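You operate a simulated robot arm through the tools that you are given. There is no shell and no other tool. Be economical: measure what you need, move in short steps, check, and stop when the job is done.

The job below is to be done with a simulated robot arm. You get a single attempt, and the scene is never put back.

Task
Fetch the green marker and stand it on top of the orange cover.

It is judged by the outcome, as a careful person would: the job done as asked, and still so three seconds after it is handed in. It fails if anything else is knocked over, pushed out of place, dropped, spilled or broken. A push-on lid holds only when it is set on centred and level and pressed home; a screw cap is set on level and turned clockwise until tight.

Robot
A 7-joint arm with a two-finger parallel gripper, fixed in place. Base frame: the origin is at the foot of the arm, x ahead of it, y to its left, z up; the work surface is at about z = 0. Units: m, rad, N and s.
With the tool pointing down near the work surface it reaches from about 0.24 to 0.62 m from the base axis. Its first joint turns from -1.152 to 1.152 rad. Payload 2.6 kg.
Tool frame: the origin (TCP) lies between the finger pads and is the grasp point; the fingertips stand 0.03 m ahead of it; z points along the fingers, y is the line along which they close. The gripper opens to 0.094 m. The fingers are 0.028 m wide and 0.01 m thick; the gripper's body (0.05 by 0.096 m) begins 0.055 m behind the TCP.
Orientation is that of the tool frame in the base frame, as [roll, pitch, yaw] about the fixed x, y, z axes, in that order (R = Rz(yaw) Ry(pitch) Rx(roll)). With the fingers straight down and closing along the base's y, the tool's x points along the base's -x, its y along +y and its z along -z.

Tools
- The arm moves only by the tool step_arm. Its argument "increments" is a list of rows, each an object (a shift or turn left out is 0, a gripper value left out holds the last) with "translation": the shift along the tool's x, y, z in m, a list of three; "angular": the turn, a rotation vector about the tool's x, y, z in degrees, a list of three; "fingers": the opening, from 0 (shut) to 1 (fully open). In form: [{"translation": [x, y, z], "angular": [rx, ry, rz], "fingers": fingers}, ...]. A call has 1 to 20 rows; each row shifts and turns the commanded pose from where the row before left it, along the tool's axes as they then stand. Rows are played at 5 a second. More than 0.05 m and 0.15 rad between two rows, or a gripper value outside its range, and nothing of the call is played. Where a pose cannot be reached the arm comes as near as it can. A force on the tool above 40 N (or 10 N above the force at the start of the call, whichever is more), or a blocked arm, ends the call early, and 0.2 s more pass. The fingers move at their own pace (about 0.072 m/s each) and stop on an object; they squeeze with about 21 N. The grip force told is the motor's: it shows also when the fingers shut on nothing. Time passes only in rows, and 0.2 s behind the last, so rows that do not move let the fingers close. The reply holds the time, the measured pose of the TCP, the force on the tool along the base axes, the opening and the grip force, in the units named above and with some noise.
- Cameras (640 x 400 px; columns grow to the right, rows downward): "scene" is fixed at [0.0455, 0.4268, 0.5703]; the picture's right is [-0.80, -0.60, 0.00], its down [-0.29, 0.38, -0.88] and it looks along [0.53, -0.70, -0.48] (base axes); focal length 364 px, centre (320, 200). "wrist" rides on the gripper at [-0.037, 0, -0.058] in the tool frame; the picture's right is [0.00, -1.00, 0.00], its down [0.97, 0.00, -0.24] and it looks along [0.24, 0.00, 0.97] (tool axes); focal length 218 px, centre (320, 200).
- snapshot(camera): a new picture of that camera. The clock stands still meanwhile.
- locate(camera, pixels): for up to 12 pixels [column, row] of the newest picture of that camera ("zoom" is the newest enlarged one), the place [x, y, z] in the base frame of the surface seen there, good to about 0.002 m, but the place of the scene camera against the robot may be out by one fixed shift of up to 0.012 m in any direction. The clock stands still meanwhile.
- zoom(camera, box): a new picture of the part [left, top, right, bottom] of that camera's present view, enlarged. The clock stands still meanwhile.
- close_job(): hands the job in; it is judged then, once.

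Keep the steps short. Do not move on a guess: measure, check each grasp and each placing, and mend mistakes. In all there are 60 turns and 26 pictures (those below and enlarged ones count). Leave the gripper open and the arm clear of the work at the hand-in unless told otherwise, and finish with a single line.

The tools are called after ">>>" as a command line: name --argument value ..., lists and objects as JSON in quotes. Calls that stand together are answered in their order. step_arm: Moves the arm, as the interface text tells. Its arguments: {"type":"object","properties":{"increments":{"type":"array"}},"required":["increments"]} The other tools are called the same way: snapshot (camera) takes a picture; locate (camera, pixels) gives the place of the surface under pixels of a picture; zoom (camera, box) takes an enlarged picture of a part of a camera's view; close_job () hands the job in.

At the start:

```text
time: 0.0
eef_pos: [0.4267, -0.0194, 0.3025]
orientation: [-3.141, 0.0, 3.141]
contact_force: [-0.1, 0.3, -0.7]
grip_width: 0.094
gripper_force: 0.0
```

scene: 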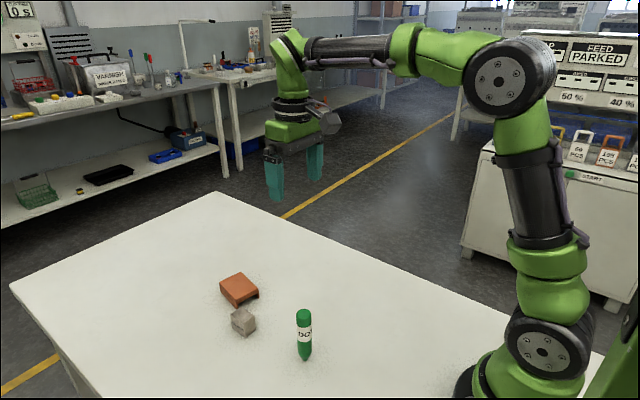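
wrist: 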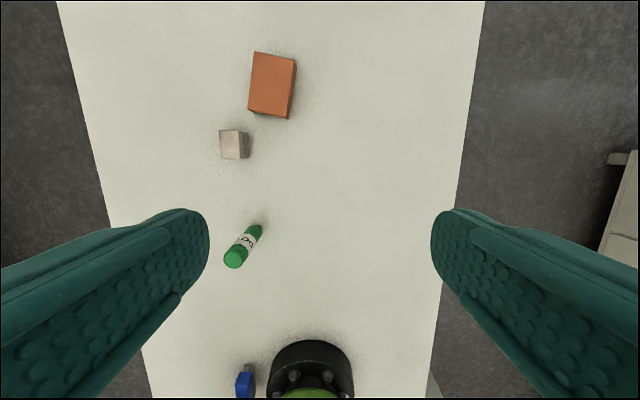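

I see the green marker near scene (304,335), the orange cover near (239,288), and a grey block close to the cover. First I'll enlarge both views.

>>> zoom --camera "scene" --box '[200, 255, 340, 375]'

>>> zoom --camera "wrist" --box '[200, 30, 340, 290]'

>>> locate --camera "wrist" --pixels '[[234, 259], [243, 245], [256, 228], [254, 53], [296, 60], [288, 116], [249, 110], [272, 84], [222, 131], [243, 131], [243, 157], [222, 157]]'

>>> locate --camera "scene" --pixels '[[303, 313], [304, 335], [304, 357], [239, 286], [221, 287], [241, 274], [257, 291], [237, 305], [270, 340], [243, 320]]'

```text
3.33 times, centred on (270, 315) of scene
```

zoom: 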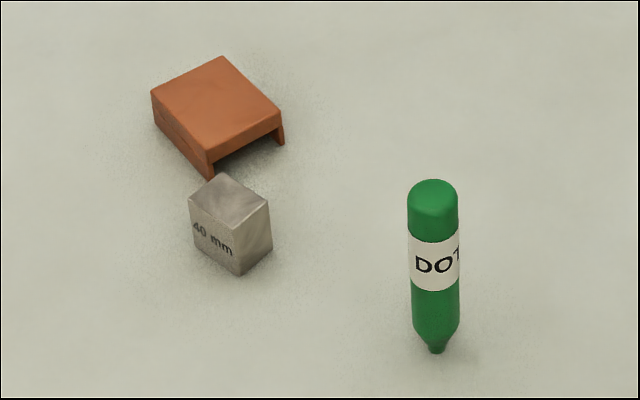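

```text
1.54 times, centred on (270, 160) of wrist
```

zoom: 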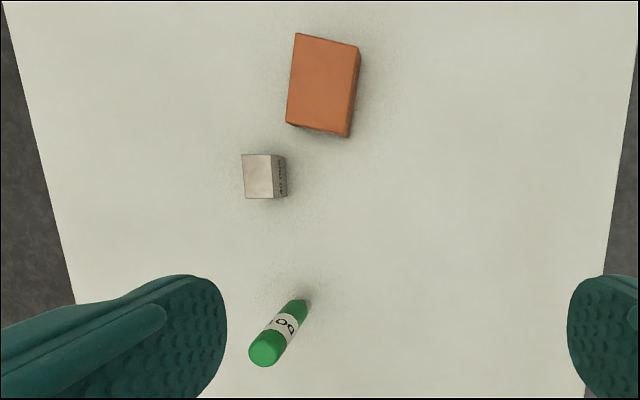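

```text
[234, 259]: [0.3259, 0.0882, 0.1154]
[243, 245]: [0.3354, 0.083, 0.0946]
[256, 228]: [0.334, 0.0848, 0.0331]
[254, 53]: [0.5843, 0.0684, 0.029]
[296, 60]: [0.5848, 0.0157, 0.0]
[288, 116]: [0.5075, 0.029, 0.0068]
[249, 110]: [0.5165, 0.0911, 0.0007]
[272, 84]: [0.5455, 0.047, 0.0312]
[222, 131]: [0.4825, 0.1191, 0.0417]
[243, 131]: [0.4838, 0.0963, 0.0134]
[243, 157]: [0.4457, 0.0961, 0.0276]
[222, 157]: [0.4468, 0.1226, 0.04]
```

```text
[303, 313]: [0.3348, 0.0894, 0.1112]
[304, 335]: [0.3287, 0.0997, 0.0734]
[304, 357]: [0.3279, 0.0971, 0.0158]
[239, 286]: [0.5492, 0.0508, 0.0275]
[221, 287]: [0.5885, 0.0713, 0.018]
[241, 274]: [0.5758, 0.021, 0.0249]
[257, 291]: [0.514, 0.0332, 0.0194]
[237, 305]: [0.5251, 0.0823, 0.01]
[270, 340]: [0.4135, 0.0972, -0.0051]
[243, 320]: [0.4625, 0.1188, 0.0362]
```

The marker stands upright on its narrow tip, with its axis near (0.331, 0.087) and its top at z≈0.115. The cover's top is at z≈0.03. I'll move above the marker, stay clear of it, and check the centring from there.

>>> step_arm --increments '[{"translation": [0.02, 0.021, 0], "fingers": 1}, {"translation": [0.02, 0.021, 0]}, {"translation": [0.02, 0.021, 0]}, {"translation": [0.018, 0.021, 0]}, {"translation": [0.018, 0.021, 0]}, {"translation": [0, 0, 0.03]}, {"translation": [0, 0, 0.03]}, {"translation": [0, 0, 0.03]}, {"translation": [0, 0, 0.02]}, {"translation": [0, 0, 0]}, {"translation": [0, 0, 0]}]'

>>> snapshot --camera "wrist"

```text
time: 2.4
eef_pos: [0.3298, 0.0858, 0.1907]
orientation: [3.141, -0.001, 3.141]
contact_force: [-0.4, -0.6, -0.3]
grip_width: 0.094
gripper_force: 0.1
```

```text
21 pictures are left
```

wrist: 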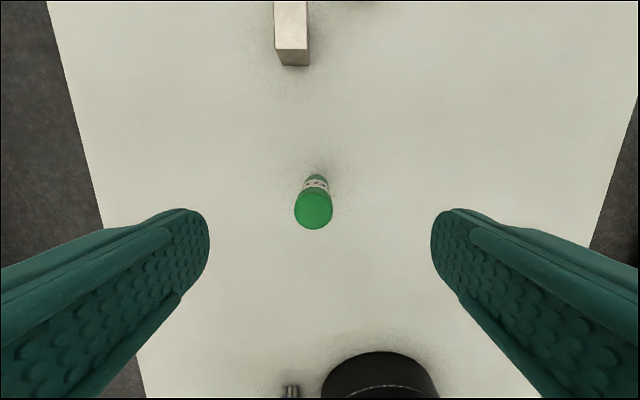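

The marker top is at (313,209). I'll measure points around its top and on its body.

>>> locate --camera "wrist" --pixels '[[297, 209], [330, 209], [313, 194], [313, 226], [313, 209], [316, 184], [316, 177], [306, 184], [326, 184]]'

>>> zoom --camera "wrist" --box '[280, 165, 350, 240]'

```text
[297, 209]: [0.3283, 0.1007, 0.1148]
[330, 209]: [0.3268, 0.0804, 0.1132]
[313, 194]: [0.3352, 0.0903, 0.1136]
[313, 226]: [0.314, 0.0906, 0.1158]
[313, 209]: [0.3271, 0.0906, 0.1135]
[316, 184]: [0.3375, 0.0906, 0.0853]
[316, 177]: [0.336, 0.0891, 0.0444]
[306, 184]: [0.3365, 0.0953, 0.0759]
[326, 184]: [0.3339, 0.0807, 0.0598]
```

```text
5.33 times, centred on (315, 202) of wrist
```

zoom: 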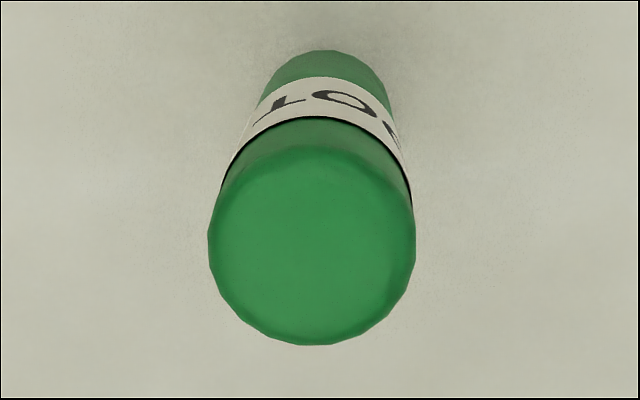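

The marker axis is near (0.326, 0.0905), with radius about 0.011 and a flat top at z≈0.114. I'll shift 4 mm and 5 mm to centre on it, go down to TCP z≈0.072 and close.

>>> step_arm --increments '[{"translation": [0.004, 0.005, 0]}, {"translation": [0, 0, 0.03]}, {"translation": [0, 0, 0.03]}, {"translation": [0, 0, 0.03]}, {"translation": [0, 0, 0.029]}, {"translation": [0, 0, 0]}, {"translation": [0, 0, 0]}]'

>>> snapshot --camera "wrist"

>>> locate --camera "wrist" --pixels '[[320, 200], [305, 200], [335, 200]]'

```text
time: 4.0
eef_pos: [0.3239, 0.0915, 0.0721]
orientation: [-3.141, 0.001, 3.14]
contact_force: [0.0, 0.1, 0.0]
grip_width: 0.0942
gripper_force: 0.0
```

```text
19 pictures are left
```

wrist: 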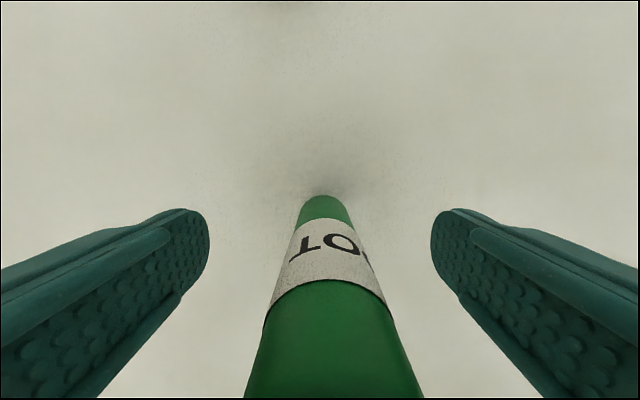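

```text
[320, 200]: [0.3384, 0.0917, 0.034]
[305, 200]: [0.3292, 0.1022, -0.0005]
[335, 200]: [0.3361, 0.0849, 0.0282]
```

Seen close up, the marker body is about 10 px right of centre (≈1.7 mm toward -y) and about 3 mm ahead in x. I'll correct both and close the fingers.

>>> step_arm --increments '[{"translation": [-0.003, -0.0017, 0]}, {"fingers": 0.5}, {"fingers": 0.35}, {"fingers": 0.0}, {}, {}, {}, {}]'

>>> snapshot --camera "wrist"

>>> zoom --camera "scene" --box '[240, 250, 380, 380]'

```text
time: 5.8
eef_pos: [0.3297, 0.0906, 0.0733]
orientation: [-3.141, 0.0, -3.141]
contact_force: [0.2, -0.3, 0.3]
grip_width: 0.0255
gripper_force: 20.9
```

```text
18 pictures are left
```

wrist: 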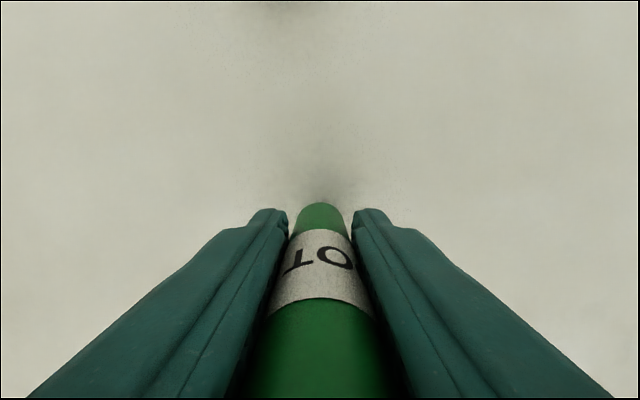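

```text
3.08 times, centred on (310, 315) of scene
```

zoom: 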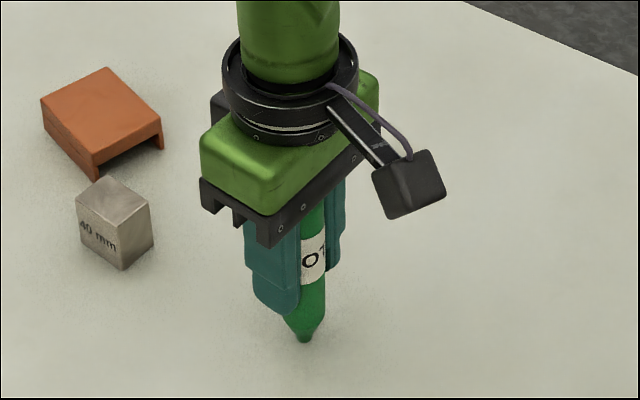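

The marker is held, opening 0.0255, and it looks upright. I'll lift it and move part-way to the cover at a safe height, then measure the cover again.

>>> step_arm --increments '[{"translation": [0, 0, -0.01]}, {"translation": [0, 0, -0.025]}, {"translation": [0, 0, -0.025]}, {"translation": [0, 0, -0.025]}, {"translation": [0, 0, -0.025]}, {"translation": [0, 0, -0.02]}, {"translation": [-0.025, -0.008, 0]}, {"translation": [-0.025, -0.008, 0]}, {"translation": [-0.025, -0.008, 0]}, {"translation": [-0.025, -0.008, 0]}, {"translation": [-0.025, -0.008, 0]}, {"translation": [-0.025, 0, 0]}, {}, {}]'

>>> snapshot --camera "wrist"

>>> snapshot --camera "scene"

```text
time: 8.8
eef_pos: [0.4782, 0.0497, 0.2013]
orientation: [-3.141, 0.001, -3.14]
contact_force: [0.5, -0.4, -0.6]
grip_width: 0.0251
gripper_force: 21.3
```

```text
16 pictures are left
```

wrist: 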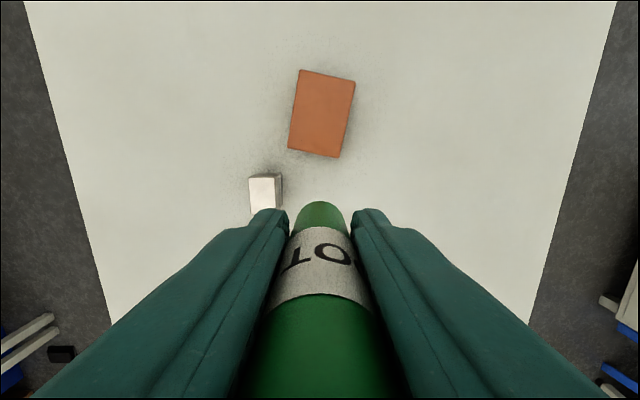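

```text
15 pictures are left
```

scene: 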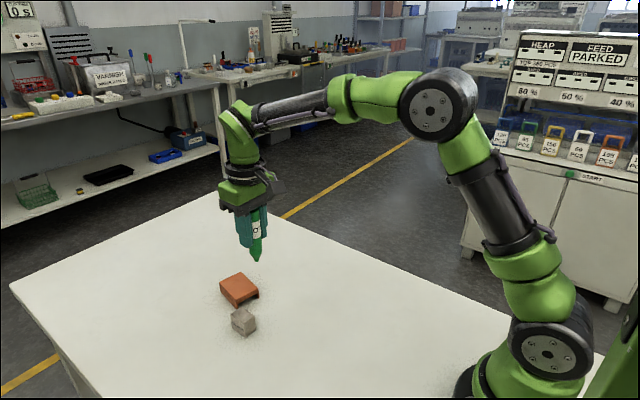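

The cover's top face spans wrist (300,71), (354,82), (340,156) and (289,148). I'll measure its centre and points just inside the corners.

>>> locate --camera "wrist" --pixels '[[303, 74], [350, 84], [337, 153], [292, 145], [321, 113], [311, 112], [331, 114], [324, 95], [318, 132], [318, 208]]'

>>> zoom --camera "scene" --box '[205, 190, 305, 340]'

```text
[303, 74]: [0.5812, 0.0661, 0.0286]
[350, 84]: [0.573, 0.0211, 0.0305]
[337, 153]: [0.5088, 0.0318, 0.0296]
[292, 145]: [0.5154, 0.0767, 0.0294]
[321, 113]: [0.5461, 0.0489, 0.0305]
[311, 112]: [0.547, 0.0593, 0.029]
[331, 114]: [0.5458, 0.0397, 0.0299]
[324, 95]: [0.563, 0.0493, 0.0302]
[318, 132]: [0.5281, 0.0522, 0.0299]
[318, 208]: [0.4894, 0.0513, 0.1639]
```

```text
2.67 times, centred on (255, 265) of scene
```

zoom: 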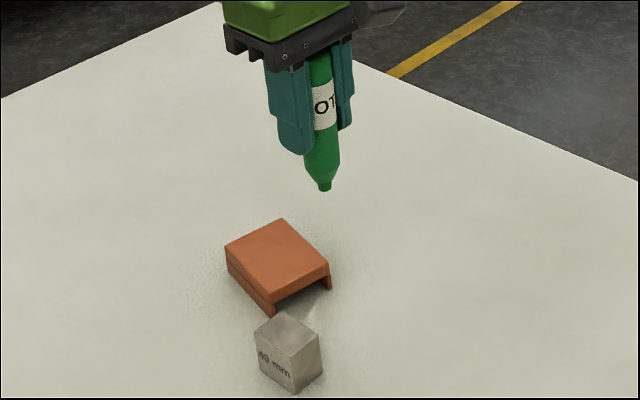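

The cover's top is level at z≈0.030, with its centre at about (0.545, 0.049). Next I'll enlarge the view of the held marker to check that it hangs vertical.

>>> zoom --camera "scene" --box '[232, 200, 282, 265]'

>>> locate --camera "wrist" --pixels '[[320, 205], [320, 215], [320, 225], [320, 240], [320, 255], [320, 270], [320, 290], [320, 310], [320, 340], [320, 370], [320, 395]]'

```text
6.15 times, centred on (257, 232) of scene
```

zoom: 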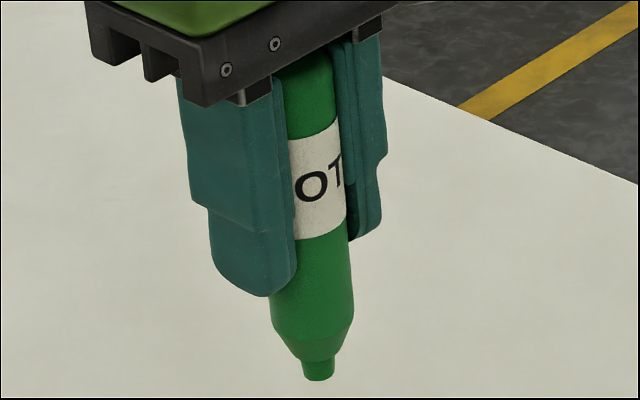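

```text
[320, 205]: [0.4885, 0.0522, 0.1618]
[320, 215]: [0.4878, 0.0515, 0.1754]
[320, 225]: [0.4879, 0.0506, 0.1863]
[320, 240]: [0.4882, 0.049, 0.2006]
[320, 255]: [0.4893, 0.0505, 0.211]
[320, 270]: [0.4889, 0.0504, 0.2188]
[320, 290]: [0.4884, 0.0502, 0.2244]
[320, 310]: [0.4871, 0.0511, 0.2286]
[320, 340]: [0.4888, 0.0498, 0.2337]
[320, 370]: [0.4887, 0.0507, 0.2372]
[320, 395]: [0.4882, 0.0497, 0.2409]
```

The marker's front face stays at x≈0.4885 from z=0.16 to 0.24, so it is vertical. I'll move over the cover's centre and lower to about 6 mm above it.

>>> step_arm --increments '[{"translation": [-0.02, 0, 0]}, {"translation": [-0.02, -0.001, 0]}, {"translation": [-0.02, 0, 0]}, {"translation": [-0.009, 0, 0]}, {}, {"translation": [0, 0, 0.025]}, {"translation": [0, 0, 0.025]}, {"translation": [0, 0, 0.02]}, {"translation": [0, 0, 0.015]}, {"translation": [0, 0, 0.008]}, {}, {}]'

>>> zoom --camera "scene" --box '[195, 230, 295, 320]'

>>> snapshot --camera "wrist"

```text
time: 11.4
eef_pos: [0.5492, 0.0488, 0.1103]
orientation: [-3.141, -0.001, 3.141]
contact_force: [0.2, 0.3, -1.1]
grip_width: 0.0248
gripper_force: 21.3
```

```text
4.44 times, centred on (245, 275) of scene
```

zoom: 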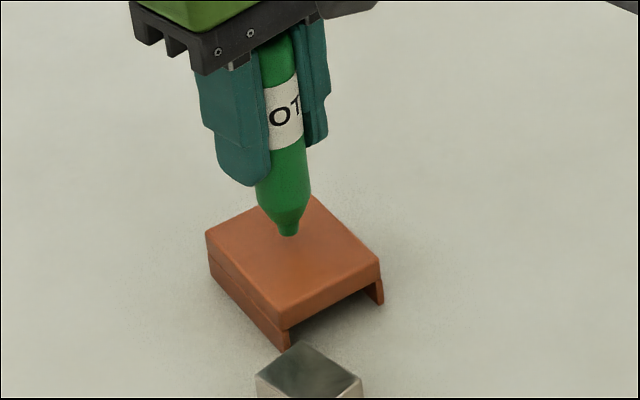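

```text
11 pictures are left
```

wrist: 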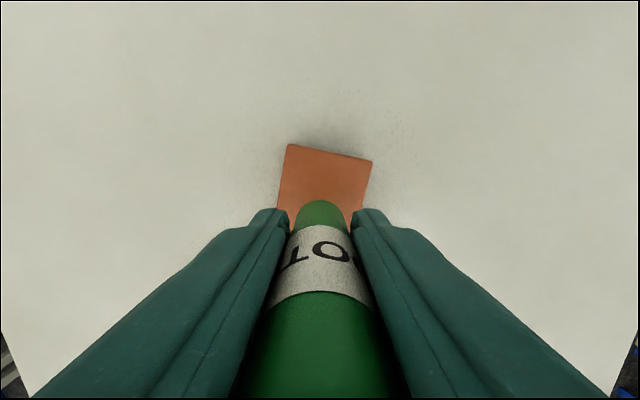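

The tip hangs over the middle of the cover. I'll lower in 1 mm steps and watch the force.

>>> step_arm --increments '[{"translation": [0, 0, 0.001]}, {"translation": [0, 0, 0.001]}, {"translation": [0, 0, 0.001]}, {"translation": [0, 0, 0.001]}, {}, {}]'

```text
time: 12.8
eef_pos: [0.5493, 0.0483, 0.1063]
orientation: [-3.141, 0.001, 3.141]
contact_force: [-0.1, 0.2, 0.0]
grip_width: 0.0247
gripper_force: 21.2
```

There's no contact yet, so I'll go down another 2 mm.

>>> step_arm --increments '[{"translation": [0, 0, 0.001]}, {"translation": [0, 0, 0.001]}, {}, {}]'

```text
time: 13.8
eef_pos: [0.5482, 0.0484, 0.1036]
orientation: [3.141, 0.0, -3.141]
contact_force: [-1.3, 0.6, -0.2]
grip_width: 0.0249
gripper_force: 21.3
```

Still no clear contact, so now half-millimetre steps.

>>> step_arm --increments '[{"translation": [0, 0, 0.0005]}, {"translation": [0, 0, 0.0005]}, {}, {}]'

>>> zoom --camera "scene" --box '[220, 250, 280, 300]'

```text
time: 14.8
eef_pos: [0.5501, 0.0498, 0.1025]
orientation: [3.141, 0.0, 3.14]
contact_force: [-0.1, 0.1, -0.8]
grip_width: 0.0247
gripper_force: 20.9
```

```text
8.00 times, centred on (250, 275) of scene
```

zoom: 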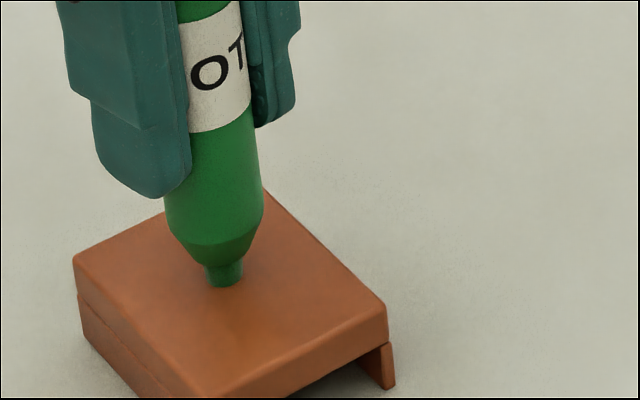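

The tip is very close to the surface and centred. I'll keep going in half-millimetre steps.

>>> step_arm --increments '[{"translation": [0, 0, 0.0005]}, {}, {}]'

```text
time: 15.6
eef_pos: [0.5501, 0.0488, 0.102]
orientation: [3.141, 0.002, 3.141]
contact_force: [0.2, -0.2, 3.7]
grip_width: 0.0247
gripper_force: 21.2
```

Fz is now 3.7 N, which looks like contact. I'll take another reading without moving.

>>> step_arm --increments '[{}, {}]'

```text
time: 16.2
eef_pos: [0.5491, 0.05, 0.1019]
orientation: [3.141, 0.001, 3.14]
contact_force: [0.0, 0.7, 5.8]
grip_width: 0.0246
gripper_force: 21.5
```

Contact is confirmed with a light load. I'll open the fingers in small amounts, in place.

>>> step_arm --increments '[{"translation": [0, 0, -0.0002], "fingers": 0.26}, {"fingers": 0.28}, {"fingers": 0.31}, {"fingers": 0.36}, {"fingers": 0.45}, {}]'

>>> snapshot --camera "wrist"

>>> zoom --camera "scene" --box '[205, 230, 285, 310]'

```text
time: 17.6
eef_pos: [0.5495, 0.0484, 0.102]
orientation: [-3.141, 0.002, -3.14]
contact_force: [-0.1, -1.0, -0.8]
grip_width: 0.0424
gripper_force: 0.0
```

```text
9 pictures are left
```

wrist: 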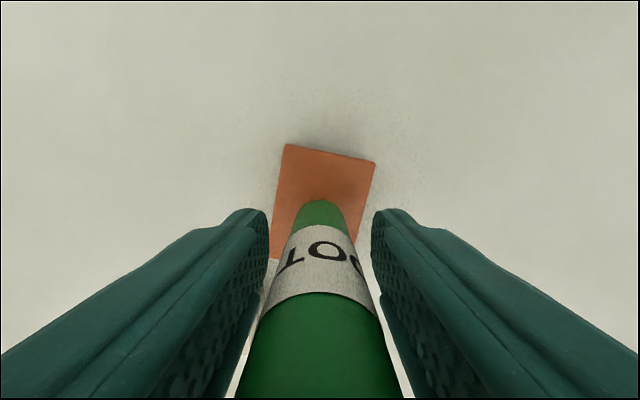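

```text
5.00 times, centred on (245, 270) of scene
```

zoom: 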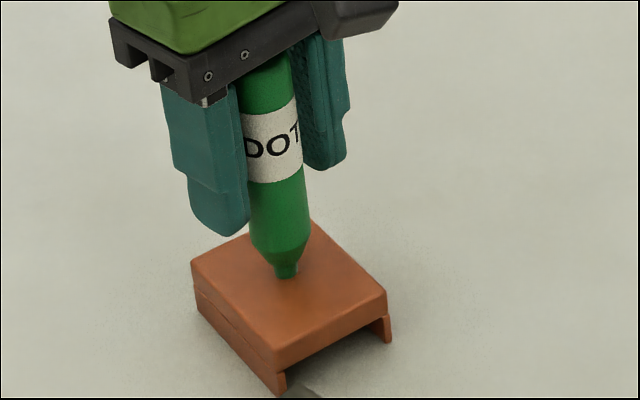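

The marker is free but may be leaning slightly. I'll measure its front face for verticality.

>>> locate --camera "wrist" --pixels '[[320, 205], [320, 215], [320, 230], [320, 245], [320, 265], [320, 290], [320, 320], [320, 350], [320, 390], [320, 170], [290, 160]]'

```text
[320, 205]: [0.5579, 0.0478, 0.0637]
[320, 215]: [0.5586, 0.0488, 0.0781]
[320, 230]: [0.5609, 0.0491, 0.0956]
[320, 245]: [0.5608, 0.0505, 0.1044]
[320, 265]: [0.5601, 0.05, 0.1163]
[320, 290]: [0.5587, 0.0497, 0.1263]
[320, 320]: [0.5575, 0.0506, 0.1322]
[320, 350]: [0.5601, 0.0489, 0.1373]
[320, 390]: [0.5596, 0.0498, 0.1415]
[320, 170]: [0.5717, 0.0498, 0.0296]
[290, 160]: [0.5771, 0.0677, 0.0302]
```

The front face reads x≈0.558–0.561 all the way up, so the marker is vertical. I'll wait about 1.5 s between the fingers to see whether it stays.

>>> step_arm --increments '[{}, {}, {}, {}, {}, {}, {}, {}]'

>>> snapshot --camera "wrist"

```text
time: 19.4
eef_pos: [0.5475, 0.0494, 0.1014]
orientation: [3.14, 0.0, 3.141]
contact_force: [0.6, 0.7, -0.3]
grip_width: 0.0423
gripper_force: 0.0
```

```text
7 pictures are left
```

wrist: 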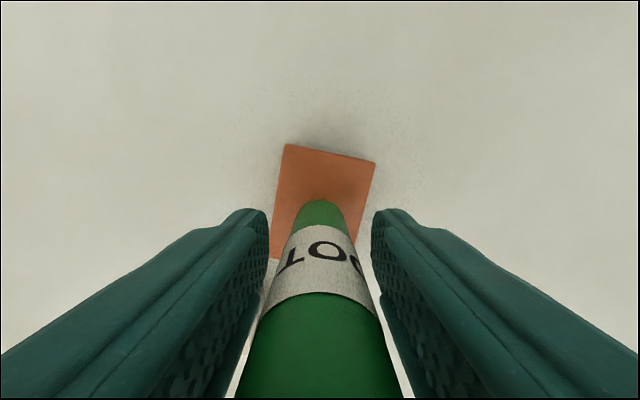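

The picture is the same as before, so the marker is standing steadily. I'll open the fingers fully and rise straight up.

>>> step_arm --increments '[{"fingers": 0.7}, {"fingers": 1.0}, {}, {"translation": [0, 0, -0.01]}, {"translation": [0, 0, -0.02]}, {"translation": [0, 0, -0.03]}, {"translation": [0, 0, -0.03]}, {"translation": [0, 0, -0.03]}, {"translation": [0, 0, -0.03]}, {"translation": [0.03, 0, 0]}, {"translation": [0.03, 0, 0]}, {"translation": [0.03, 0, 0]}, {}, {}]'

>>> snapshot --camera "wrist"

>>> zoom --camera "scene" --box '[190, 220, 310, 350]'

```text
time: 22.4
eef_pos: [0.455, 0.0465, 0.2555]
orientation: [3.141, -0.001, 3.141]
contact_force: [-0.1, -0.2, -0.5]
grip_width: 0.0936
gripper_force: 0.0
```

```text
6 pictures are left
```

wrist: 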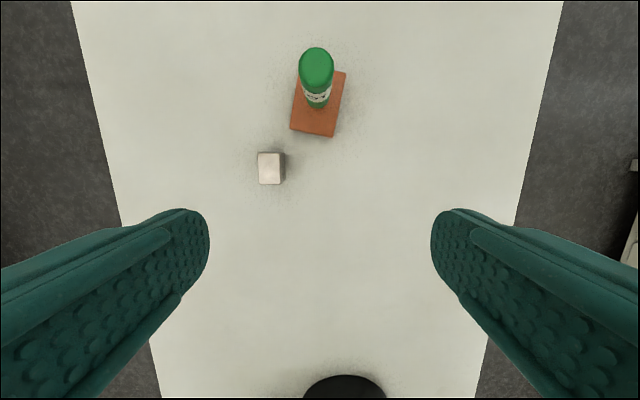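

```text
3.08 times, centred on (250, 285) of scene
```

zoom: 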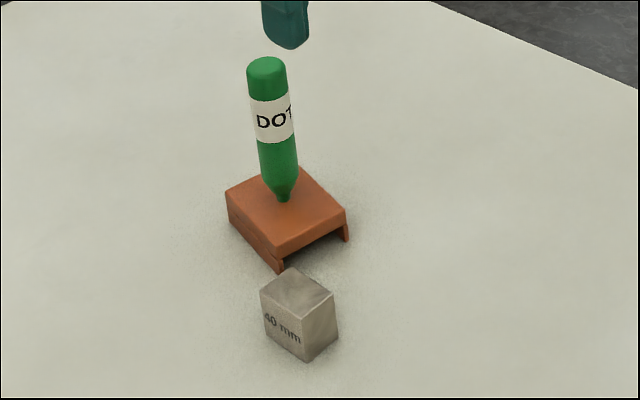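

The marker stands upright in the middle of the cover. The cover and block haven't moved, the gripper is open and the arm is clear, so I'm handing in.

>>> close_job

```text
The job is handed in.
```

The green marker is standing upright, tip down, at the centre of the orange cover; the cover and grey block look undisturbed, and the job is handed in.
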